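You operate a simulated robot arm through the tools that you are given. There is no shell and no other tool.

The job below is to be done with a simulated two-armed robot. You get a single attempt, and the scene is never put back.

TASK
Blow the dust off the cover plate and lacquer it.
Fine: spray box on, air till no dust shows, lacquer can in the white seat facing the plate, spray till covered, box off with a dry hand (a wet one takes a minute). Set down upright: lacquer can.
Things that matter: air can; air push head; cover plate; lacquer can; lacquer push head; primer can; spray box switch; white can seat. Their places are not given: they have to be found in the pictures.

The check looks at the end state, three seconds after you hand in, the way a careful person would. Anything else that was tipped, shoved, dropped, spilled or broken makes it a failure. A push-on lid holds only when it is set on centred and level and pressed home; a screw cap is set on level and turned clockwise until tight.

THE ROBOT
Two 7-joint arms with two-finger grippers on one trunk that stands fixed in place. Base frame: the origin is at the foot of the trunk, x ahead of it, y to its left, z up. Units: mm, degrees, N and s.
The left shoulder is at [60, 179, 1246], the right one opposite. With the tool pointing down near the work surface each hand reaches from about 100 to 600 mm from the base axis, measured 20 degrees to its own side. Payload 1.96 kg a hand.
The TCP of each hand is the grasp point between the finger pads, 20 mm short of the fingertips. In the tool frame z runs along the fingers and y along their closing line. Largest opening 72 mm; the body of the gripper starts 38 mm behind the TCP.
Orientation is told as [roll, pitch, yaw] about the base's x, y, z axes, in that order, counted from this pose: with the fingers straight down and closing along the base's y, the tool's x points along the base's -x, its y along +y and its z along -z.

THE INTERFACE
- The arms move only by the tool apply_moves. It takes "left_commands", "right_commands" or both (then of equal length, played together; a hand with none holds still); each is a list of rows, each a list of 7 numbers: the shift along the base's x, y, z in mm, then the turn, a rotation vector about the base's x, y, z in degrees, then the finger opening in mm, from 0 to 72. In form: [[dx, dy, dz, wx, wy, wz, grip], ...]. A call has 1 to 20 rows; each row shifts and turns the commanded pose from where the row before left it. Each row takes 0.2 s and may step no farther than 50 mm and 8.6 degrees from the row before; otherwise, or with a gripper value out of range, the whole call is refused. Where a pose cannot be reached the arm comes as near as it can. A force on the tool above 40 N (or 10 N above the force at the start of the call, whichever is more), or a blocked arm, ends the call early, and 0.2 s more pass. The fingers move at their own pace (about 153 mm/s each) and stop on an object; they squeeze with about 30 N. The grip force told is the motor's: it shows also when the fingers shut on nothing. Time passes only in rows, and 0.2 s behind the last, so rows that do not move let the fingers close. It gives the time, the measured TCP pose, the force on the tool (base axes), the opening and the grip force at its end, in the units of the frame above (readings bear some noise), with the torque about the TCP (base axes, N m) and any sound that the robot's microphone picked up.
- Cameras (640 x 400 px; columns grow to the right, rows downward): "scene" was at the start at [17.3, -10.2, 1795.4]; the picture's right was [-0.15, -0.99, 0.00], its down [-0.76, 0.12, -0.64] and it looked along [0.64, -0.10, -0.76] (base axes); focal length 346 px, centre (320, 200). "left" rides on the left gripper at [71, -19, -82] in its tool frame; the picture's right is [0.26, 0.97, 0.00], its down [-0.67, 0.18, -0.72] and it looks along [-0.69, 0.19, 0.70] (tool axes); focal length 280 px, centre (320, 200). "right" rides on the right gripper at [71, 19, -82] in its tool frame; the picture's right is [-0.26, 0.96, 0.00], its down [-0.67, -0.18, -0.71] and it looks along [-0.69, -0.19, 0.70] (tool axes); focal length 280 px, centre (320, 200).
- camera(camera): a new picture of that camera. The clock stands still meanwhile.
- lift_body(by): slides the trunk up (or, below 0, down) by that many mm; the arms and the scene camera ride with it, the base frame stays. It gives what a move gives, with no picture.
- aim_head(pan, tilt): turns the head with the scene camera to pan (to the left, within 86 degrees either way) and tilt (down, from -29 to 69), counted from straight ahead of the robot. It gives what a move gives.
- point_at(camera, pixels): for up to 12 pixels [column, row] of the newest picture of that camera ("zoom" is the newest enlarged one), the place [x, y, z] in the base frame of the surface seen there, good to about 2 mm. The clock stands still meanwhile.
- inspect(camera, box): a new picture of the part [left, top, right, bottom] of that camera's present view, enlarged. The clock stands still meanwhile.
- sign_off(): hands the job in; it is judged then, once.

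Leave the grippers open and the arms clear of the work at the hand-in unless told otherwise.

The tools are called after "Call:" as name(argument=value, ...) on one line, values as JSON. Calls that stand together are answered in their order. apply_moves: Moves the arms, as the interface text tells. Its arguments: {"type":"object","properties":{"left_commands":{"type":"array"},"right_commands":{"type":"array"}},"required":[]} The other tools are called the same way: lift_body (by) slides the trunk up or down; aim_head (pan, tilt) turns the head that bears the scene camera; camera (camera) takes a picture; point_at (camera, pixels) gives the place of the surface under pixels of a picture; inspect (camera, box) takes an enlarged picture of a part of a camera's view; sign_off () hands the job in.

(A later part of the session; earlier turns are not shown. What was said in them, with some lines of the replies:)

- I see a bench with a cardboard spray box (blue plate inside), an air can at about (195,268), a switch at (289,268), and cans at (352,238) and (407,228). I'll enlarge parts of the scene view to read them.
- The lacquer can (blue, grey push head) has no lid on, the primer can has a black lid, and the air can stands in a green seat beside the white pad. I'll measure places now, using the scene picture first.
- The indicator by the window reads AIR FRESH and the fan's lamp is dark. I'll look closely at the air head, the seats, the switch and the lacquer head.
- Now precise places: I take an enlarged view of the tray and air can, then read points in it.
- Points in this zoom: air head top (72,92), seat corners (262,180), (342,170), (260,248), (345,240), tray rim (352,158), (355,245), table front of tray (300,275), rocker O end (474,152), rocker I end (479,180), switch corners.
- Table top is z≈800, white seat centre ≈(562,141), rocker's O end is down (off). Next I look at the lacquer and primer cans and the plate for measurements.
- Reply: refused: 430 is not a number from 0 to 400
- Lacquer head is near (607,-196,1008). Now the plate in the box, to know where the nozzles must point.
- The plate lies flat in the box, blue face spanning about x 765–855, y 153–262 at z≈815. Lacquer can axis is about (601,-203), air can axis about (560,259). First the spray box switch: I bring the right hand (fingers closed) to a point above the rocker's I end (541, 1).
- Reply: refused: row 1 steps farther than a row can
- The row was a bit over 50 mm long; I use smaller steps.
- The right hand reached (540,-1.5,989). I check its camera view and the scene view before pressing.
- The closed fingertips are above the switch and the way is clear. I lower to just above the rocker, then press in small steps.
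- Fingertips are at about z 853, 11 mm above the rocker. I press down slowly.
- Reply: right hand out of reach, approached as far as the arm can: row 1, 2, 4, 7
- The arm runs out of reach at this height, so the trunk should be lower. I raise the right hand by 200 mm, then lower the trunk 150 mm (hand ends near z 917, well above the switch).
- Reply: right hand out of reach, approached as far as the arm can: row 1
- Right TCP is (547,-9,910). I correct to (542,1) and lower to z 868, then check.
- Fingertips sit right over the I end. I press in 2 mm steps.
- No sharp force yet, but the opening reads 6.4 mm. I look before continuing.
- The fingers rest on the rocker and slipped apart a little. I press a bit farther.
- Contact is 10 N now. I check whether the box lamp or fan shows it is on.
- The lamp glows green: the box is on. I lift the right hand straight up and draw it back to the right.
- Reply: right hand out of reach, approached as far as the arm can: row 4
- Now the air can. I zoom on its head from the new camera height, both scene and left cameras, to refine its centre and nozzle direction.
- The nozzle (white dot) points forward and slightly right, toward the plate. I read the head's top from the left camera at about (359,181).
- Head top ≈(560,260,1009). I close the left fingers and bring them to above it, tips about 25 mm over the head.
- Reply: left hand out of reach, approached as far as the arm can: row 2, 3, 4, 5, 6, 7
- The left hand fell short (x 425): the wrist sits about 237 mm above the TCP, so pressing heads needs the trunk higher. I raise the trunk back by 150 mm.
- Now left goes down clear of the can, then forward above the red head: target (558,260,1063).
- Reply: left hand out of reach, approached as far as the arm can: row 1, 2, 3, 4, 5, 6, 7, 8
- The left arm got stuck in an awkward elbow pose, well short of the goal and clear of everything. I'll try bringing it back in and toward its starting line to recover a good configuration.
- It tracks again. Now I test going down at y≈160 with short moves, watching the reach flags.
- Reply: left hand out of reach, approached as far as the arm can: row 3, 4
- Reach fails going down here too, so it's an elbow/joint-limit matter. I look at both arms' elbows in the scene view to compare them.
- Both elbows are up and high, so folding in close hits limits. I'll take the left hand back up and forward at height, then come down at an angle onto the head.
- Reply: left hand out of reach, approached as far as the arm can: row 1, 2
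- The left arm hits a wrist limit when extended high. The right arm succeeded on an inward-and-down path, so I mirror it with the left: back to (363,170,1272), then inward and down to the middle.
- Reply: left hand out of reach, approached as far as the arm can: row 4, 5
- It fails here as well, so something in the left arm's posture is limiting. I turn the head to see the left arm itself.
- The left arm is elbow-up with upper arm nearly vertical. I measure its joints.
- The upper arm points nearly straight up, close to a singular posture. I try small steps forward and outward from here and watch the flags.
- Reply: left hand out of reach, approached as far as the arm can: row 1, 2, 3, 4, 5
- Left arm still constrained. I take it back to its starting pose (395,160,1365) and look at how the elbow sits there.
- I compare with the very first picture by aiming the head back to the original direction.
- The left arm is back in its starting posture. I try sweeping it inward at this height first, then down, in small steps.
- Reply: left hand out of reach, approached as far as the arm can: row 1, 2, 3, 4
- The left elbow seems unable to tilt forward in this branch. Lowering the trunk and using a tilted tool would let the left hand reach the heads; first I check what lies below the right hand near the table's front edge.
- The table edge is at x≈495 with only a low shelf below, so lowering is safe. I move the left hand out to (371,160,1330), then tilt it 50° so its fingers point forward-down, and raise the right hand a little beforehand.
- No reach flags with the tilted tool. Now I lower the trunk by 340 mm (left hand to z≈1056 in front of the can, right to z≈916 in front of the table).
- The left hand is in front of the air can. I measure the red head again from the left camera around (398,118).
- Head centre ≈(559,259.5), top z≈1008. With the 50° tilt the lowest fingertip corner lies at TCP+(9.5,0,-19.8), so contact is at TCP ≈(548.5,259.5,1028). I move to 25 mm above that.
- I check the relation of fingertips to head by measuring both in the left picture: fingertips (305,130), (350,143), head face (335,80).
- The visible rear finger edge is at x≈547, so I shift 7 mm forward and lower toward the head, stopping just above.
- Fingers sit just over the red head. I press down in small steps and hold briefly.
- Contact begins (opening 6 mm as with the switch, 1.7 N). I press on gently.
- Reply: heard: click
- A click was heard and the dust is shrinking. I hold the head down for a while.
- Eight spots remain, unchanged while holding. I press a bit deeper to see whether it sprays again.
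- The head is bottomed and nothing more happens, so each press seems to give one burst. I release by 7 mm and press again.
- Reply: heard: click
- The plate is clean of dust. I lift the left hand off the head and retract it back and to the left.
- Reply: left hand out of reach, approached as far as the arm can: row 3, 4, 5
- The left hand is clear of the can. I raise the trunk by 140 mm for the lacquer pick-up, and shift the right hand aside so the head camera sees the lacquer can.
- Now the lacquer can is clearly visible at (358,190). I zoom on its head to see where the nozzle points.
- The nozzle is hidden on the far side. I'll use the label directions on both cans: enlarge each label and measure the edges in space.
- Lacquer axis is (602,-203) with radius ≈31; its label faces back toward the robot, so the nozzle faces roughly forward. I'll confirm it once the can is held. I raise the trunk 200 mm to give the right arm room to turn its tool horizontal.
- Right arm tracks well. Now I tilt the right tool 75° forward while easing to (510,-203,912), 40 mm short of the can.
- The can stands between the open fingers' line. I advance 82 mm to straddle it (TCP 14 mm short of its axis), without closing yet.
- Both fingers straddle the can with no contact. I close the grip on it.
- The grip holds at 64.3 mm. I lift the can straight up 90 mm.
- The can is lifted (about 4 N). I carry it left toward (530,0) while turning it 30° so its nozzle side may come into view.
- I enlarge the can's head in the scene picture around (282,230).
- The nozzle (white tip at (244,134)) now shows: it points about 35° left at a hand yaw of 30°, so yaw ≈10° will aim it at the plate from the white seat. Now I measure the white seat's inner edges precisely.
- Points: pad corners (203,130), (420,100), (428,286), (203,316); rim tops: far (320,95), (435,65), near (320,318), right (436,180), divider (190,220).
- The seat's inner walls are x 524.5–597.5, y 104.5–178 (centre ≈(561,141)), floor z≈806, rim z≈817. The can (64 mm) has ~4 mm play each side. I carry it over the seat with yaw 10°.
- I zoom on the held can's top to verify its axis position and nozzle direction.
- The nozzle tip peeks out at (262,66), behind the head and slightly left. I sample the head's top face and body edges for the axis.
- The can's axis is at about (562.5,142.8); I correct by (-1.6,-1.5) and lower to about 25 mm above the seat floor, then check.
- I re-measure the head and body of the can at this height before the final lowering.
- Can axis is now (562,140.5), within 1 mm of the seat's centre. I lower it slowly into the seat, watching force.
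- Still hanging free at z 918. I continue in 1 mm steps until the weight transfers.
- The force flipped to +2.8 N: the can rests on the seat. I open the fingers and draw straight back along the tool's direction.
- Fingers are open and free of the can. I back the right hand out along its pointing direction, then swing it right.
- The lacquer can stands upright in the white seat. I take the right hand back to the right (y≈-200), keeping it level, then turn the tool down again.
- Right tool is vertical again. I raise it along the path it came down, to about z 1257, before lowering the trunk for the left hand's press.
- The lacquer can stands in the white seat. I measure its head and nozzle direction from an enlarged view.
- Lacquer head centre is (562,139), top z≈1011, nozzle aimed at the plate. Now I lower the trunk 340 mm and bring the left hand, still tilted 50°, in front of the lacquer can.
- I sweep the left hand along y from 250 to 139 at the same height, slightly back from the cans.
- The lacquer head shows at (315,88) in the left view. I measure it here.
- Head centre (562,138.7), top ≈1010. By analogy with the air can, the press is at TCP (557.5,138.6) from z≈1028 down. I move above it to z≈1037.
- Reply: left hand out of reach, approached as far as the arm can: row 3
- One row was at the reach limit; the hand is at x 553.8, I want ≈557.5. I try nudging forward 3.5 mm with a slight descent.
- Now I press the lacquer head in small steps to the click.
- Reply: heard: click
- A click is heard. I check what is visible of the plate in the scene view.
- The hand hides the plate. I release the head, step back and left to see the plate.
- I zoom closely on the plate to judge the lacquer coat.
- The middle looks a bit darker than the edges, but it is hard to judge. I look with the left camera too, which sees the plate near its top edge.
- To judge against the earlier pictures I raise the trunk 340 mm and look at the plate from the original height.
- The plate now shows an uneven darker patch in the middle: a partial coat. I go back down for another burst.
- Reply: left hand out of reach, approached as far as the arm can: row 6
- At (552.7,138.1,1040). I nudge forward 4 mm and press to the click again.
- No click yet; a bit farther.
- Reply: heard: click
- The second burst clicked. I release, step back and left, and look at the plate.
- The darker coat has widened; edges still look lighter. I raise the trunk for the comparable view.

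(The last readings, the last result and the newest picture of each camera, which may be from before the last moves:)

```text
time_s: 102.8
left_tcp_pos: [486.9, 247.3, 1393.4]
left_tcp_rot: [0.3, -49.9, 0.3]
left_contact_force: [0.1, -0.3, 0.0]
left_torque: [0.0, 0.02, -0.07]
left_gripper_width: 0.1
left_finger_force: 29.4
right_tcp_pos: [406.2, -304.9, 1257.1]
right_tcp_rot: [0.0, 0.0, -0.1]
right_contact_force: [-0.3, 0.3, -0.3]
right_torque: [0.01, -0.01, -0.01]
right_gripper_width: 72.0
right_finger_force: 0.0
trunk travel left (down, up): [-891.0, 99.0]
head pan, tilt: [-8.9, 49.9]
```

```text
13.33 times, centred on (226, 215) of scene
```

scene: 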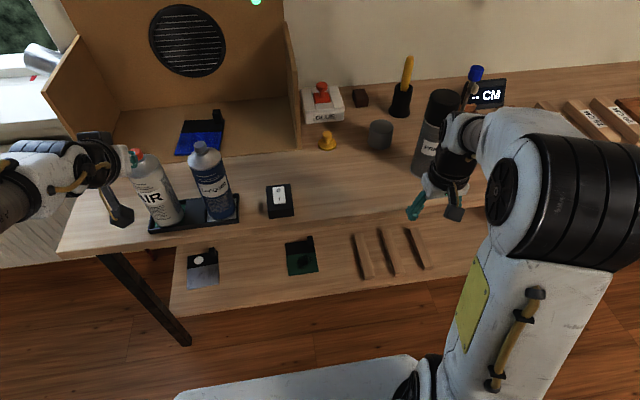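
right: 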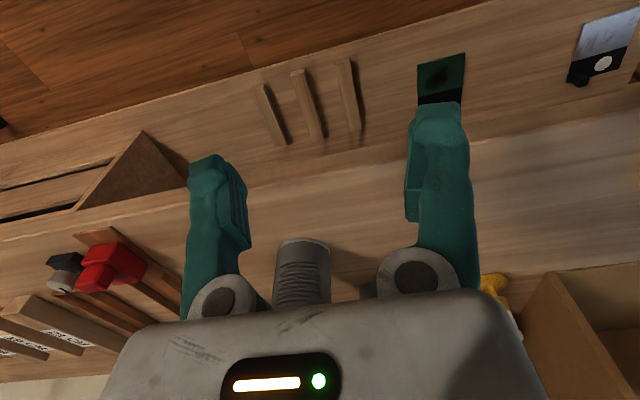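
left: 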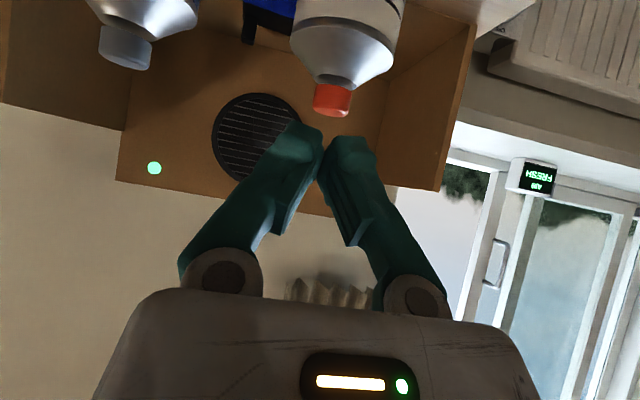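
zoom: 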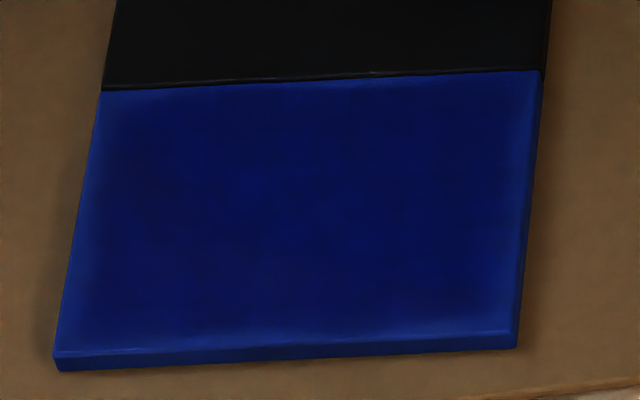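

Most of the plate is now darker, but the rim still looks lighter. I zoom deeper to see whether bare blue remains.

Call:
inspect(camera="scene", box=[206, 204, 226, 218])

Call:
inspect(camera="scene", box=[222, 204, 244, 230])

Call:
inspect(camera="scene", box=[206, 214, 226, 230])

```text
16.00 times, centred on (216, 211) of scene
```

zoom: 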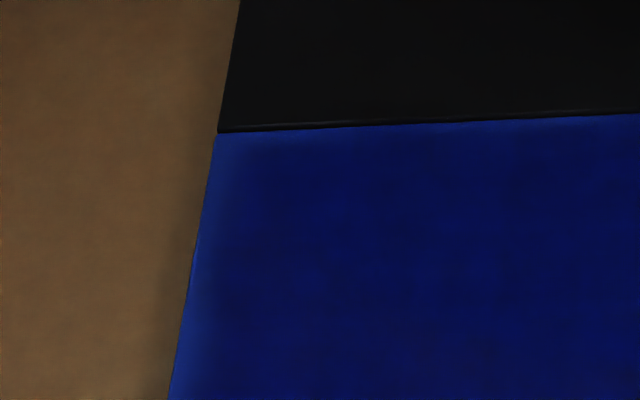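

```text
15.38 times, centred on (233, 217) of scene
```

zoom: 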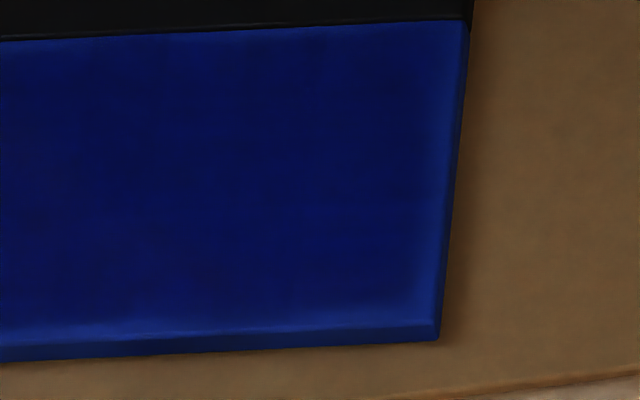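

```text
16.00 times, centred on (216, 222) of scene
```

zoom: 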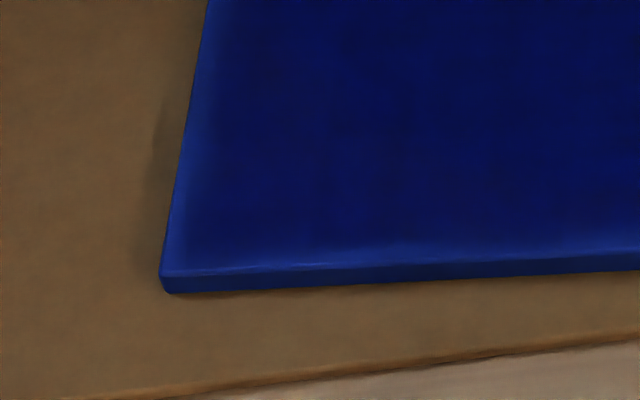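

The coat is thinner toward the edges (lighter rim about the margin), so I judge it not fully covered and give another burst. I lower the trunk and repeat the press.

Call:
lift_body(by=-340)

Call:
apply_moves(left_commands=[[-2, -37, 0, 0, 0, 0, 0], [-2, -37, 2, 0, 0, 0, 0], [-2, -35, 3, 0, 0, 0, 0], [27, 0, 5, 0, 0, 0, 0], [27, 0, 1, 0, 0, 0, 0], [20, 0, -14, 0, 0, 0, 0], [0, 0, -12, 0, 0, 0, 0], [0, 0, 0, 0, 0, 0, 0]])

```text
time_s: 106.2
left_tcp_pos: [486.5, 247.7, 1054.9]
left_tcp_rot: [0.3, -49.8, 0.3]
left_contact_force: [-0.3, -0.6, 0.2]
left_torque: [0.03, -0.02, 0.02]
left_gripper_width: 0.0
left_finger_force: 29.6
right_tcp_pos: [406.5, -303.4, 916.7]
right_tcp_rot: [0.0, 0.0, -0.1]
right_contact_force: [1.2, -0.2, 0.0]
right_torque: [0.0, 0.01, 0.04]
right_gripper_width: 72.1
right_finger_force: 0.0
trunk travel left (down, up): [-551.0, 439.0]
head pan, tilt: [-8.9, 49.9]
```

```text
time_s: 108.0
left_tcp_pos: [554.3, 138.6, 1039.6]
left_tcp_rot: [0.3, -49.9, 0.3]
left_contact_force: [0.1, 0.5, 0.3]
left_torque: [-0.03, 0.02, -0.03]
left_gripper_width: 0.0
left_finger_force: 29.2
left hand out of reach, approached as far as the arm can: row 6
right_tcp_pos: [405.7, -304.5, 917.0]
right_tcp_rot: [-0.1, 0.0, 0.0]
right_contact_force: [-1.0, -0.4, 0.1]
right_torque: [0.0, 0.03, -0.03]
right_gripper_width: 72.0
right_finger_force: 0.0
trunk travel left (down, up): [-551.0, 439.0]
head pan, tilt: [-8.9, 49.9]
```

Positioned at (554,138.6,1039.6). I press down to the click (around z 1024).

Call:
apply_moves(left_commands=[[1.5, 0, -3, 0, 0, 0, 0], [1, 0, -3, 0, 0, 0, 0], [0, 0, -3, 0, 0, 0, 0], [0, 0, -3, 0, 0, 0, 0], [0, 0, -2, 0, 0, 0, 0], [0, 0, -1, 0, 0, 0, 0], [0, 0, -1, 0, 0, 0, 0], [0, 0, 0, 0, 0, 0, 0]])

```text
time_s: 109.8
left_tcp_pos: [557.6, 139.8, 1022.2]
left_tcp_rot: [0.4, -50.0, 0.3]
left_contact_force: [0.1, 0.1, 2.8]
left_torque: [0.0, -0.03, 0.0]
left_gripper_width: 6.2
left_finger_force: 29.3
right_tcp_pos: [405.7, -303.7, 916.8]
right_tcp_rot: [0.0, 0.0, 0.0]
right_contact_force: [-0.2, 1.2, 0.3]
right_torque: [-0.02, 0.02, 0.01]
right_gripper_width: 71.8
right_finger_force: 0.0
trunk travel left (down, up): [-551.0, 439.0]
head pan, tilt: [-8.9, 49.9]
heard: click
```

Third burst clicked. I release, withdraw back and left, and raise the trunk for the comparison view.

Call:
apply_moves(left_commands=[[0, 0, 6, 0, 0, 0, 0], [0, 0, 12, 0, 0, 0, 0], [-30, 0, 12, 0, 0, 0, 0], [-40, 0, 0, 0, 0, 0, 0], [0, 35, 0, 0, 0, 0, 0], [0, 38, 0, 0, 0, 0, 0], [0, 38, 0, 0, 0, 0, 0], [0, 0, 0, 0, 0, 0, 0]])

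Call:
lift_body(by=340)

Call:
inspect(camera="scene", box=[196, 180, 256, 232])

Call:
inspect(camera="scene", box=[206, 200, 246, 230])

```text
time_s: 111.6
left_tcp_pos: [486.2, 247.8, 1054.8]
left_tcp_rot: [0.4, -49.9, 0.3]
left_contact_force: [-0.3, 0.1, -0.1]
left_torque: [0.02, 0.0, 0.02]
left_gripper_width: 0.1
left_finger_force: 29.6
right_tcp_pos: [407.0, -305.2, 916.3]
right_tcp_rot: [0.1, 0.1, 0.0]
right_contact_force: [0.7, -1.0, 0.0]
right_torque: [0.01, -0.02, -0.02]
right_gripper_width: 72.0
right_finger_force: 0.1
trunk travel left (down, up): [-551.0, 439.0]
head pan, tilt: [-8.9, 49.9]
```

```text
time_s: 114.9
left_tcp_pos: [486.6, 249.6, 1392.6]
left_tcp_rot: [0.3, -49.9, 0.4]
left_contact_force: [-0.1, -0.8, -0.9]
left_torque: [-0.02, 0.0, 0.02]
left_gripper_width: 0.1
left_finger_force: 29.4
right_tcp_pos: [405.9, -304.1, 1257.2]
right_tcp_rot: [0.1, -0.1, 0.0]
right_contact_force: [-0.3, 0.1, -1.3]
right_torque: [0.03, 0.01, -0.04]
right_gripper_width: 72.1
right_finger_force: 0.1
trunk travel left (down, up): [-891.0, 99.0]
head pan, tilt: [-8.9, 49.9]
```

```text
7.69 times, centred on (226, 206) of scene
```

zoom: 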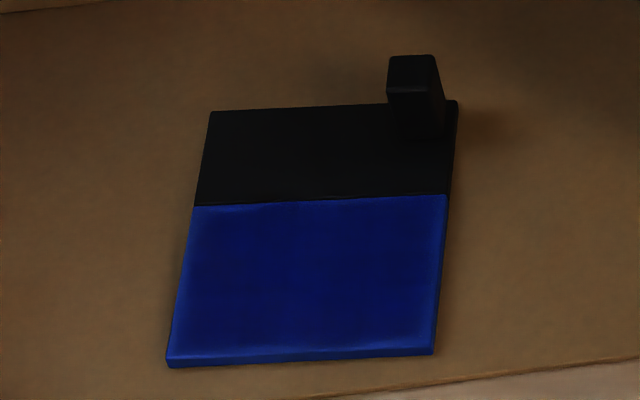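

```text
13.33 times, centred on (226, 215) of scene
```

zoom: 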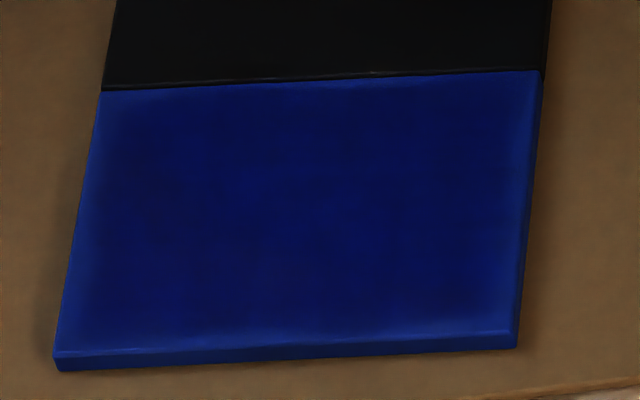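

The plate looks the same after the third burst as after the second: an even dark coat, so it is covered. Now the dry right hand switches the box off. I bring it, fingers closed, inward and down toward the switch.

Call:
apply_moves(right_commands=[[0, 30, -21, 0, 0, 0, 0], [0, 30, -21, 0, 0, 0, 0], [0, 30, -21, 0, 0, 0, 0], [0, 30, -21, 0, 0, 0, 0], [0, 30, -21, 0, 0, 0, 0], [0, 30, -21, 0, 0, 0, 0], [0, 31, -21, 0, 0, 0, 0], [0, 31, -21, 0, 0, 0, 0], [0, 31, -21, 0, 0, 0, 0], [0, 31, -21, 0, 0, 0, 0], [0, 0, 0, 0, 0, 0, 0]])

Call:
apply_moves(right_commands=[[18, 0, -14, 0, -8.33, 0, 0], [18, 0, -14, 0, -8.33, 0, 0], [18, 0, -14, 0, -8.33, 0, 0], [18, 0, -14, 0, -8.33, 0, 0], [18, 0, -14, 0, -8.33, 0, 0], [18, 0, -14, 0, -8.35, 0, 0], [0, 0, 0, 0, 0, 0, 0]])

Call:
camera(camera="right")

Call:
camera(camera="scene")

```text
time_s: 117.3
left_tcp_pos: [486.1, 247.4, 1393.0]
left_tcp_rot: [0.4, -49.9, 0.3]
left_contact_force: [0.3, 0.4, 1.0]
left_torque: [-0.02, 0.01, 0.01]
left_gripper_width: 0.2
left_finger_force: 30.0
right_tcp_pos: [405.6, -1.0, 1045.8]
right_tcp_rot: [0.0, 0.0, 0.0]
right_contact_force: [-1.3, -0.7, 0.2]
right_torque: [-0.05, 0.0, -0.01]
right_gripper_width: 0.0
right_finger_force: 29.0
trunk travel left (down, up): [-891.0, 99.0]
head pan, tilt: [-8.9, 49.9]
```

```text
time_s: 118.9
left_tcp_pos: [485.5, 249.2, 1392.9]
left_tcp_rot: [0.3, -50.0, 0.2]
left_contact_force: [0.1, -0.7, 0.1]
left_torque: [0.01, 0.02, 0.0]
left_gripper_width: 0.0
left_finger_force: 29.3
right_tcp_pos: [515.5, 0.2, 961.7]
right_tcp_rot: [0.1, -50.1, -0.1]
right_contact_force: [0.9, -0.2, 0.4]
right_torque: [-0.01, -0.02, -0.01]
right_gripper_width: 0.2
right_finger_force: 29.9
trunk travel left (down, up): [-891.0, 99.0]
head pan, tilt: [-8.9, 49.9]
```

```text
taken
```

right: 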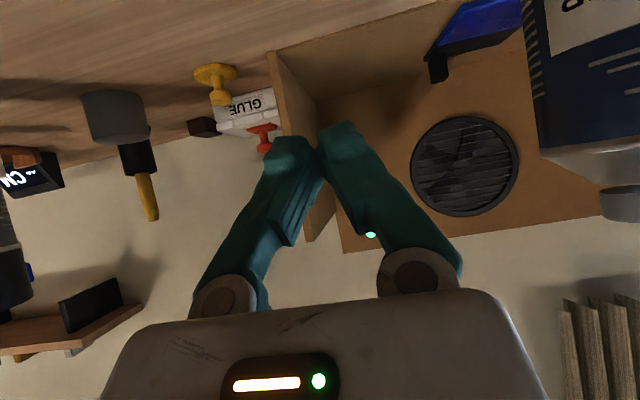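

```text
taken
```

scene: 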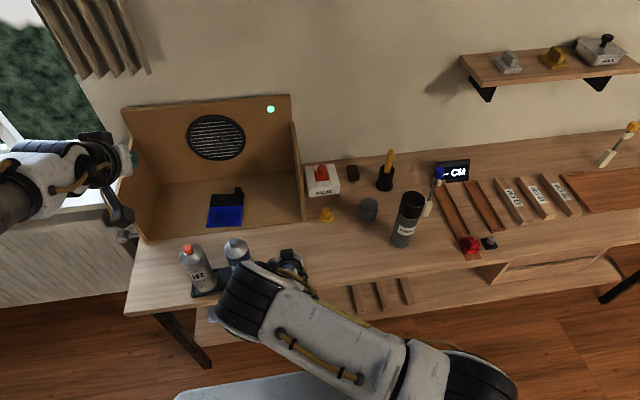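

The right elbow appears near (240,300), in line with the cans. I check its distance and height before going lower.

Call:
point_at(camera="scene", pixels=[[230, 300], [250, 275], [265, 320], [290, 340], [340, 360], [290, 265], [270, 270], [285, 255], [236, 250]])

Call:
inspect(camera="scene", box=[170, 220, 330, 340])

```text
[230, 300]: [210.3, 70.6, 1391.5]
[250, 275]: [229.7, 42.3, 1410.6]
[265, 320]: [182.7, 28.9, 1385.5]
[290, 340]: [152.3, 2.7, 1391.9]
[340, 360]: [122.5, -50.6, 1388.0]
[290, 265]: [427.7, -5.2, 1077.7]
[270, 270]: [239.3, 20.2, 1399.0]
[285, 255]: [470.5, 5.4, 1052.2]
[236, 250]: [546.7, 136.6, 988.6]
```

```text
3.33 times, centred on (250, 280) of scene
```

zoom: 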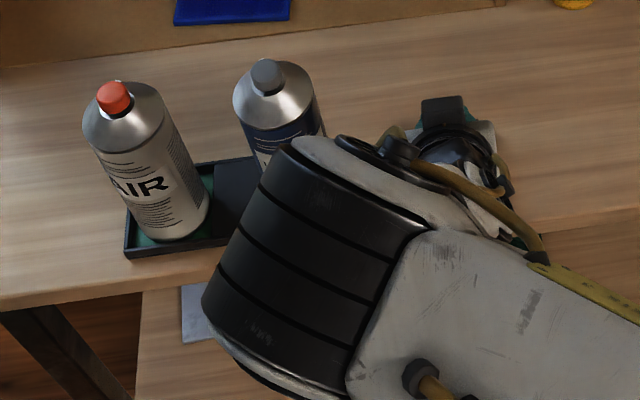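

The elbow is high (z≈1390) and close to the robot, well away from the cans. I continue to above the rocker's O end: TCP (575,1,895).

Call:
apply_moves(right_commands=[[15, 0, -10, 0, 0, 0, 0], [15, 0, -10, 0, 0, 0, 0], [15, 0.4, -10, 0, 0, 0, 0], [14.5, 0.4, -10, 0, 0, 0, 0], [0, 0, -15, 0, 0, 0, 0], [0, 0, -12, 0, 0, 0, 0], [0, 0, 0, 0, 0, 0, 0]])

Call:
camera(camera="scene")

Call:
camera(camera="right")

```text
time_s: 120.5
left_tcp_pos: [487.1, 249.1, 1393.6]
left_tcp_rot: [0.3, -49.8, 0.3]
left_contact_force: [0.2, 1.1, 0.3]
left_torque: [0.03, 0.0, -0.02]
left_gripper_width: 0.0
left_finger_force: 29.8
right_tcp_pos: [574.3, 0.5, 895.1]
right_tcp_rot: [0.0, -50.0, -0.1]
right_contact_force: [-0.2, -0.4, 0.5]
right_torque: [-0.02, -0.02, 0.01]
right_gripper_width: 0.0
right_finger_force: 29.6
trunk travel left (down, up): [-891.0, 99.0]
head pan, tilt: [-8.9, 49.9]
```

```text
taken
```

scene: 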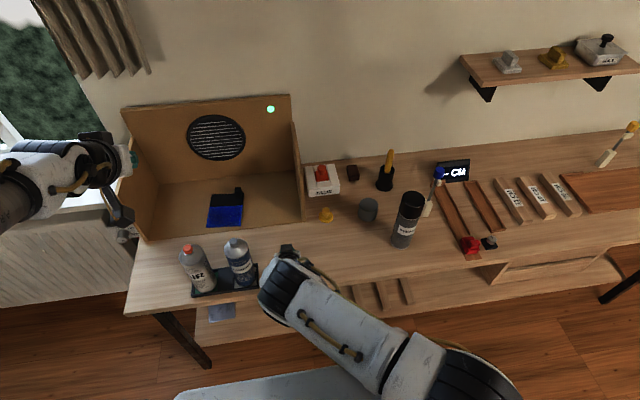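

```text
taken
```

right: 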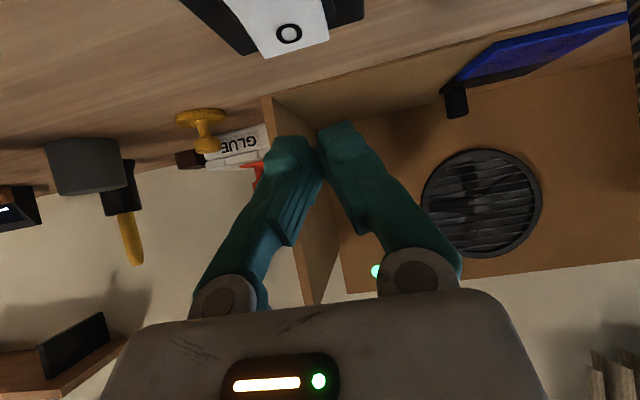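

The rocker's O end is visible at (288,32) in the right picture. I measure it and the fingertips (290,145), (340,130).

Call:
point_at(camera="right", pixels=[[288, 32], [270, 52], [322, 40], [255, 15], [310, 15], [290, 145], [340, 132], [318, 152], [340, 15], [258, 50]])

```text
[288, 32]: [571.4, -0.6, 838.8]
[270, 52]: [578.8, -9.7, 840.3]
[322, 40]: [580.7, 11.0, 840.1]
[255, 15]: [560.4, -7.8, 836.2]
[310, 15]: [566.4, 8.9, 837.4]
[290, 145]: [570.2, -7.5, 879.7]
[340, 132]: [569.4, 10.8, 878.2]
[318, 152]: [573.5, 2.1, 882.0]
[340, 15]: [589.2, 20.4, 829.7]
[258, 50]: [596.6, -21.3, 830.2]
```

O end is at x≈571–581, z≈840, y≈0. I shift 3 mm forward, lower to just above it, then press in small steps.

Call:
apply_moves(right_commands=[[3, -1, -12, 0, 0, 0, 0], [0, 0, -12, 0, 0, 0, 0], [0, 0, -5, 0, 0, 0, 0], [0, 0, -3, 0, 0, 0, 0], [0, 0, -2, 0, 0, 0, 0], [0, 0, -2, 0, 0, 0, 0], [0, 0, -2, 0, 0, 0, 0]])

```text
time_s: 122.1
left_tcp_pos: [486.9, 248.4, 1393.2]
left_tcp_rot: [0.2, -49.8, 0.4]
left_contact_force: [-0.7, -0.7, 0.0]
left_torque: [-0.02, 0.0, -0.01]
left_gripper_width: 0.0
left_finger_force: 29.4
right_tcp_pos: [577.2, -0.5, 860.4]
right_tcp_rot: [0.0, -50.0, 0.0]
right_contact_force: [1.1, -0.3, 0.5]
right_torque: [0.03, 0.0, 0.01]
right_gripper_width: 6.0
right_finger_force: 29.5
trunk travel left (down, up): [-891.0, 99.0]
head pan, tilt: [-8.9, 49.9]
```

Contact is starting. I press on in 2 mm steps.

Call:
apply_moves(right_commands=[[0, 0, -2, 0, 0, 0, 0], [0, 0, -1.5, 0, 0, 0, 0], [0, 0, -1, 0, 0, 0, 0]])

Call:
inspect(camera="scene", box=[180, 90, 300, 170])

```text
time_s: 122.9
left_tcp_pos: [485.4, 248.1, 1393.2]
left_tcp_rot: [0.5, -49.9, 0.3]
left_contact_force: [0.0, 0.4, -0.6]
left_torque: [-0.01, 0.0, 0.0]
left_gripper_width: 0.2
left_finger_force: 29.7
right_tcp_pos: [575.9, 0.1, 854.0]
right_tcp_rot: [0.0, -50.1, 0.0]
right_contact_force: [0.9, -2.0, 6.0]
right_torque: [-0.03, -0.03, -0.06]
right_gripper_width: 6.2
right_finger_force: 29.3
trunk travel left (down, up): [-891.0, 99.0]
head pan, tilt: [-8.9, 49.9]
```

```text
5.00 times, centred on (240, 130) of scene
```

zoom: 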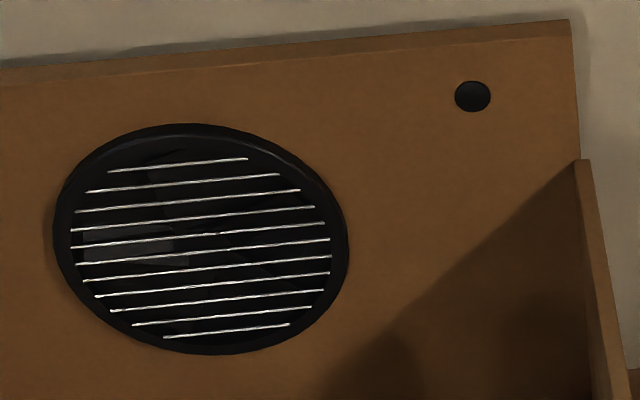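

The lamp is dark: the box is off. I lift the right hand straight up, then back out the way it came.

Call:
apply_moves(right_commands=[[0, 0, 8, 0, 0, 0, 0], [0, 0, 25, 0, 0, 0, 0], [0, 0, 30, 0, 0, 0, 0], [-15, 0, 10, 0, 0, 0, 0], [-15, 0, 10, 0, 0, 0, 0], [-15, 0, 10, 0, 0, 0, 0], [-15, 0, 10, 0, 0, 0, 0], [0, 0, 0, 0, 0, 0, 0]])

Call:
apply_moves(right_commands=[[-18, 0, 14, 0, 8.33, 0, 20], [-18, 0, 14, 0, 8.33, 0, 40], [-18, 0, 14, 0, 8.33, 0, 60], [-18, 0, 14, 0, 8.33, 0, 72], [-18, 0, 14, 0, 8.33, 0, 72], [-18, 0, 14, 0, 8.35, 0, 72], [0, -30, 20, 0, 0, 0, 72], [0, -30, 20, 0, 0, 0, 72], [0, -30, 20, 0, 0, 0, 72], [0, -30, 20, 0, 0, 0, 72], [0, -30, 20, 0, 0, 0, 72], [0, -30, 20, 0, 0, 0, 72], [0, 0, 0, 0, 0, 0, 72]], left_commands=[[0, 0, 0, 0, 0, 0, 20], [0, 0, 0, 0, 0, 0, 40], [0, 0, 0, 0, 0, 0, 60], [0, 0, 0, 0, 0, 0, 72], [0, 0, 0, 0, 0, 0, 72], [0, 0, 0, 0, 0, 0, 72], [0, 0, 0, 0, 0, 0, 72], [0, 0, 0, 0, 0, 0, 72], [0, 0, 0, 0, 0, 0, 72], [0, 0, 0, 0, 0, 0, 72], [0, 0, 0, 0, 0, 0, 72], [0, 0, 0, 0, 0, 0, 72], [0, 0, 0, 0, 0, 0, 72]])

Call:
camera(camera="scene")

```text
time_s: 124.7
left_tcp_pos: [486.4, 249.2, 1393.3]
left_tcp_rot: [0.4, -49.9, 0.2]
left_contact_force: [0.5, 0.1, 0.6]
left_torque: [-0.02, -0.02, 0.02]
left_gripper_width: 0.2
left_finger_force: 29.7
right_tcp_pos: [515.3, -1.1, 955.9]
right_tcp_rot: [0.1, -49.9, -0.1]
right_contact_force: [-0.2, 0.0, -0.8]
right_torque: [0.0, 0.01, 0.0]
right_gripper_width: 0.2
right_finger_force: 29.5
trunk travel left (down, up): [-891.0, 99.0]
head pan, tilt: [-8.9, 49.9]
```

```text
time_s: 127.5
left_tcp_pos: [487.6, 249.1, 1393.9]
left_tcp_rot: [0.2, -49.9, 0.3]
left_contact_force: [0.0, 0.3, 0.2]
left_torque: [-0.02, 0.04, -0.02]
left_gripper_width: 71.8
left_finger_force: 0.1
right_tcp_pos: [408.6, -179.0, 1161.2]
right_tcp_rot: [0.1, 0.1, 0.0]
right_contact_force: [0.0, -0.6, 1.1]
right_torque: [-0.01, 0.03, 0.0]
right_gripper_width: 72.0
right_finger_force: 0.0
trunk travel left (down, up): [-891.0, 99.0]
head pan, tilt: [-8.9, 49.9]
```

```text
taken
```

scene: 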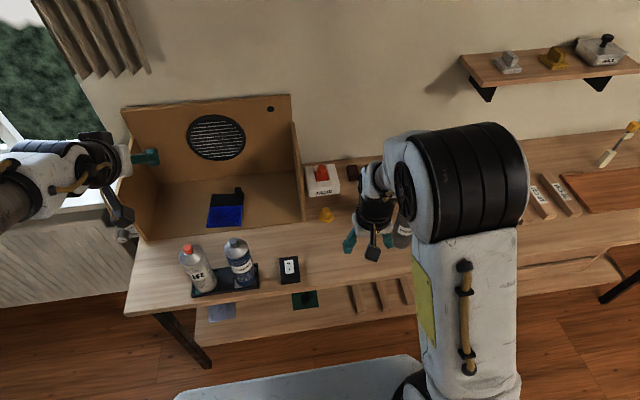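

Both hands are clear and open. I check the final state: cans and tray, switch, plate, the air indicator and the rest of the bench.

Call:
inspect(camera="scene", box=[170, 225, 330, 325])

Call:
inspect(camera="scene", box=[196, 180, 256, 232])

Call:
camera(camera="left")

Call:
camera(camera="right")

```text
4.00 times, centred on (250, 275) of scene
```

zoom: 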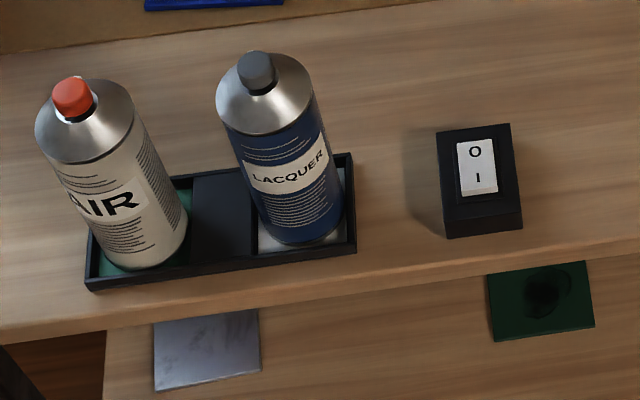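

```text
7.69 times, centred on (226, 206) of scene
```

zoom: 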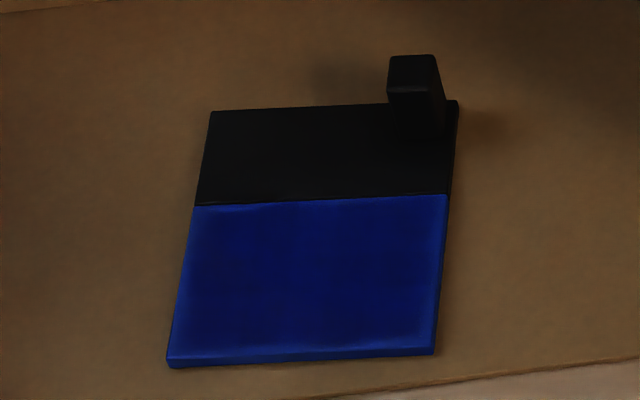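

```text
taken
```

left: 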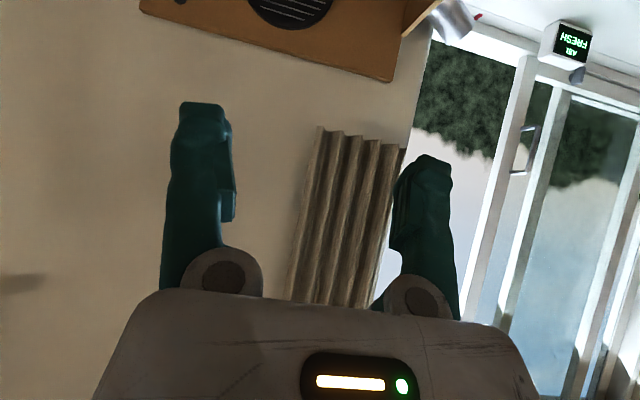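

```text
taken
```

right: 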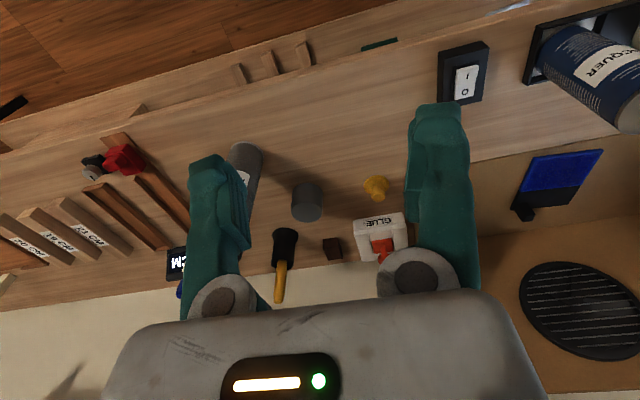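

Everything checks: the plate is dust-free with a coat that did not change between the second and third bursts, the switch is on O with the lamp dark, the indicator reads AIR FRESH, both cans stand upright in their seats, and nothing else has moved. The grippers are open and clear. I hand the job in.

Call:
sign_off()

```text
The job is handed in.
```

I blew the dust off the cover plate and lacquered it, and the job is handed in. I have not seen the result of the check.

- **Dust:** two bursts from the air can cleared the plate, and no dust showed afterward.
- **Lacquer:** I gave three bursts with the can in the white seat facing the plate. The coat looked the same after the second and third. The rim stayed a little lighter throughout, which I took as natural rather than bare plate.
- **Spray box:** it was on before the air and the lacquer. I switched it off with the right hand, which had not sprayed, so there was no need to wait a minute. The lamp is dark and the window indicator reads AIR FRESH.
- **End state:** the lacquer can stands upright in the white seat and the air can in its green one. Nothing else had moved in the last pictures. Both grippers are open and clear of the work.
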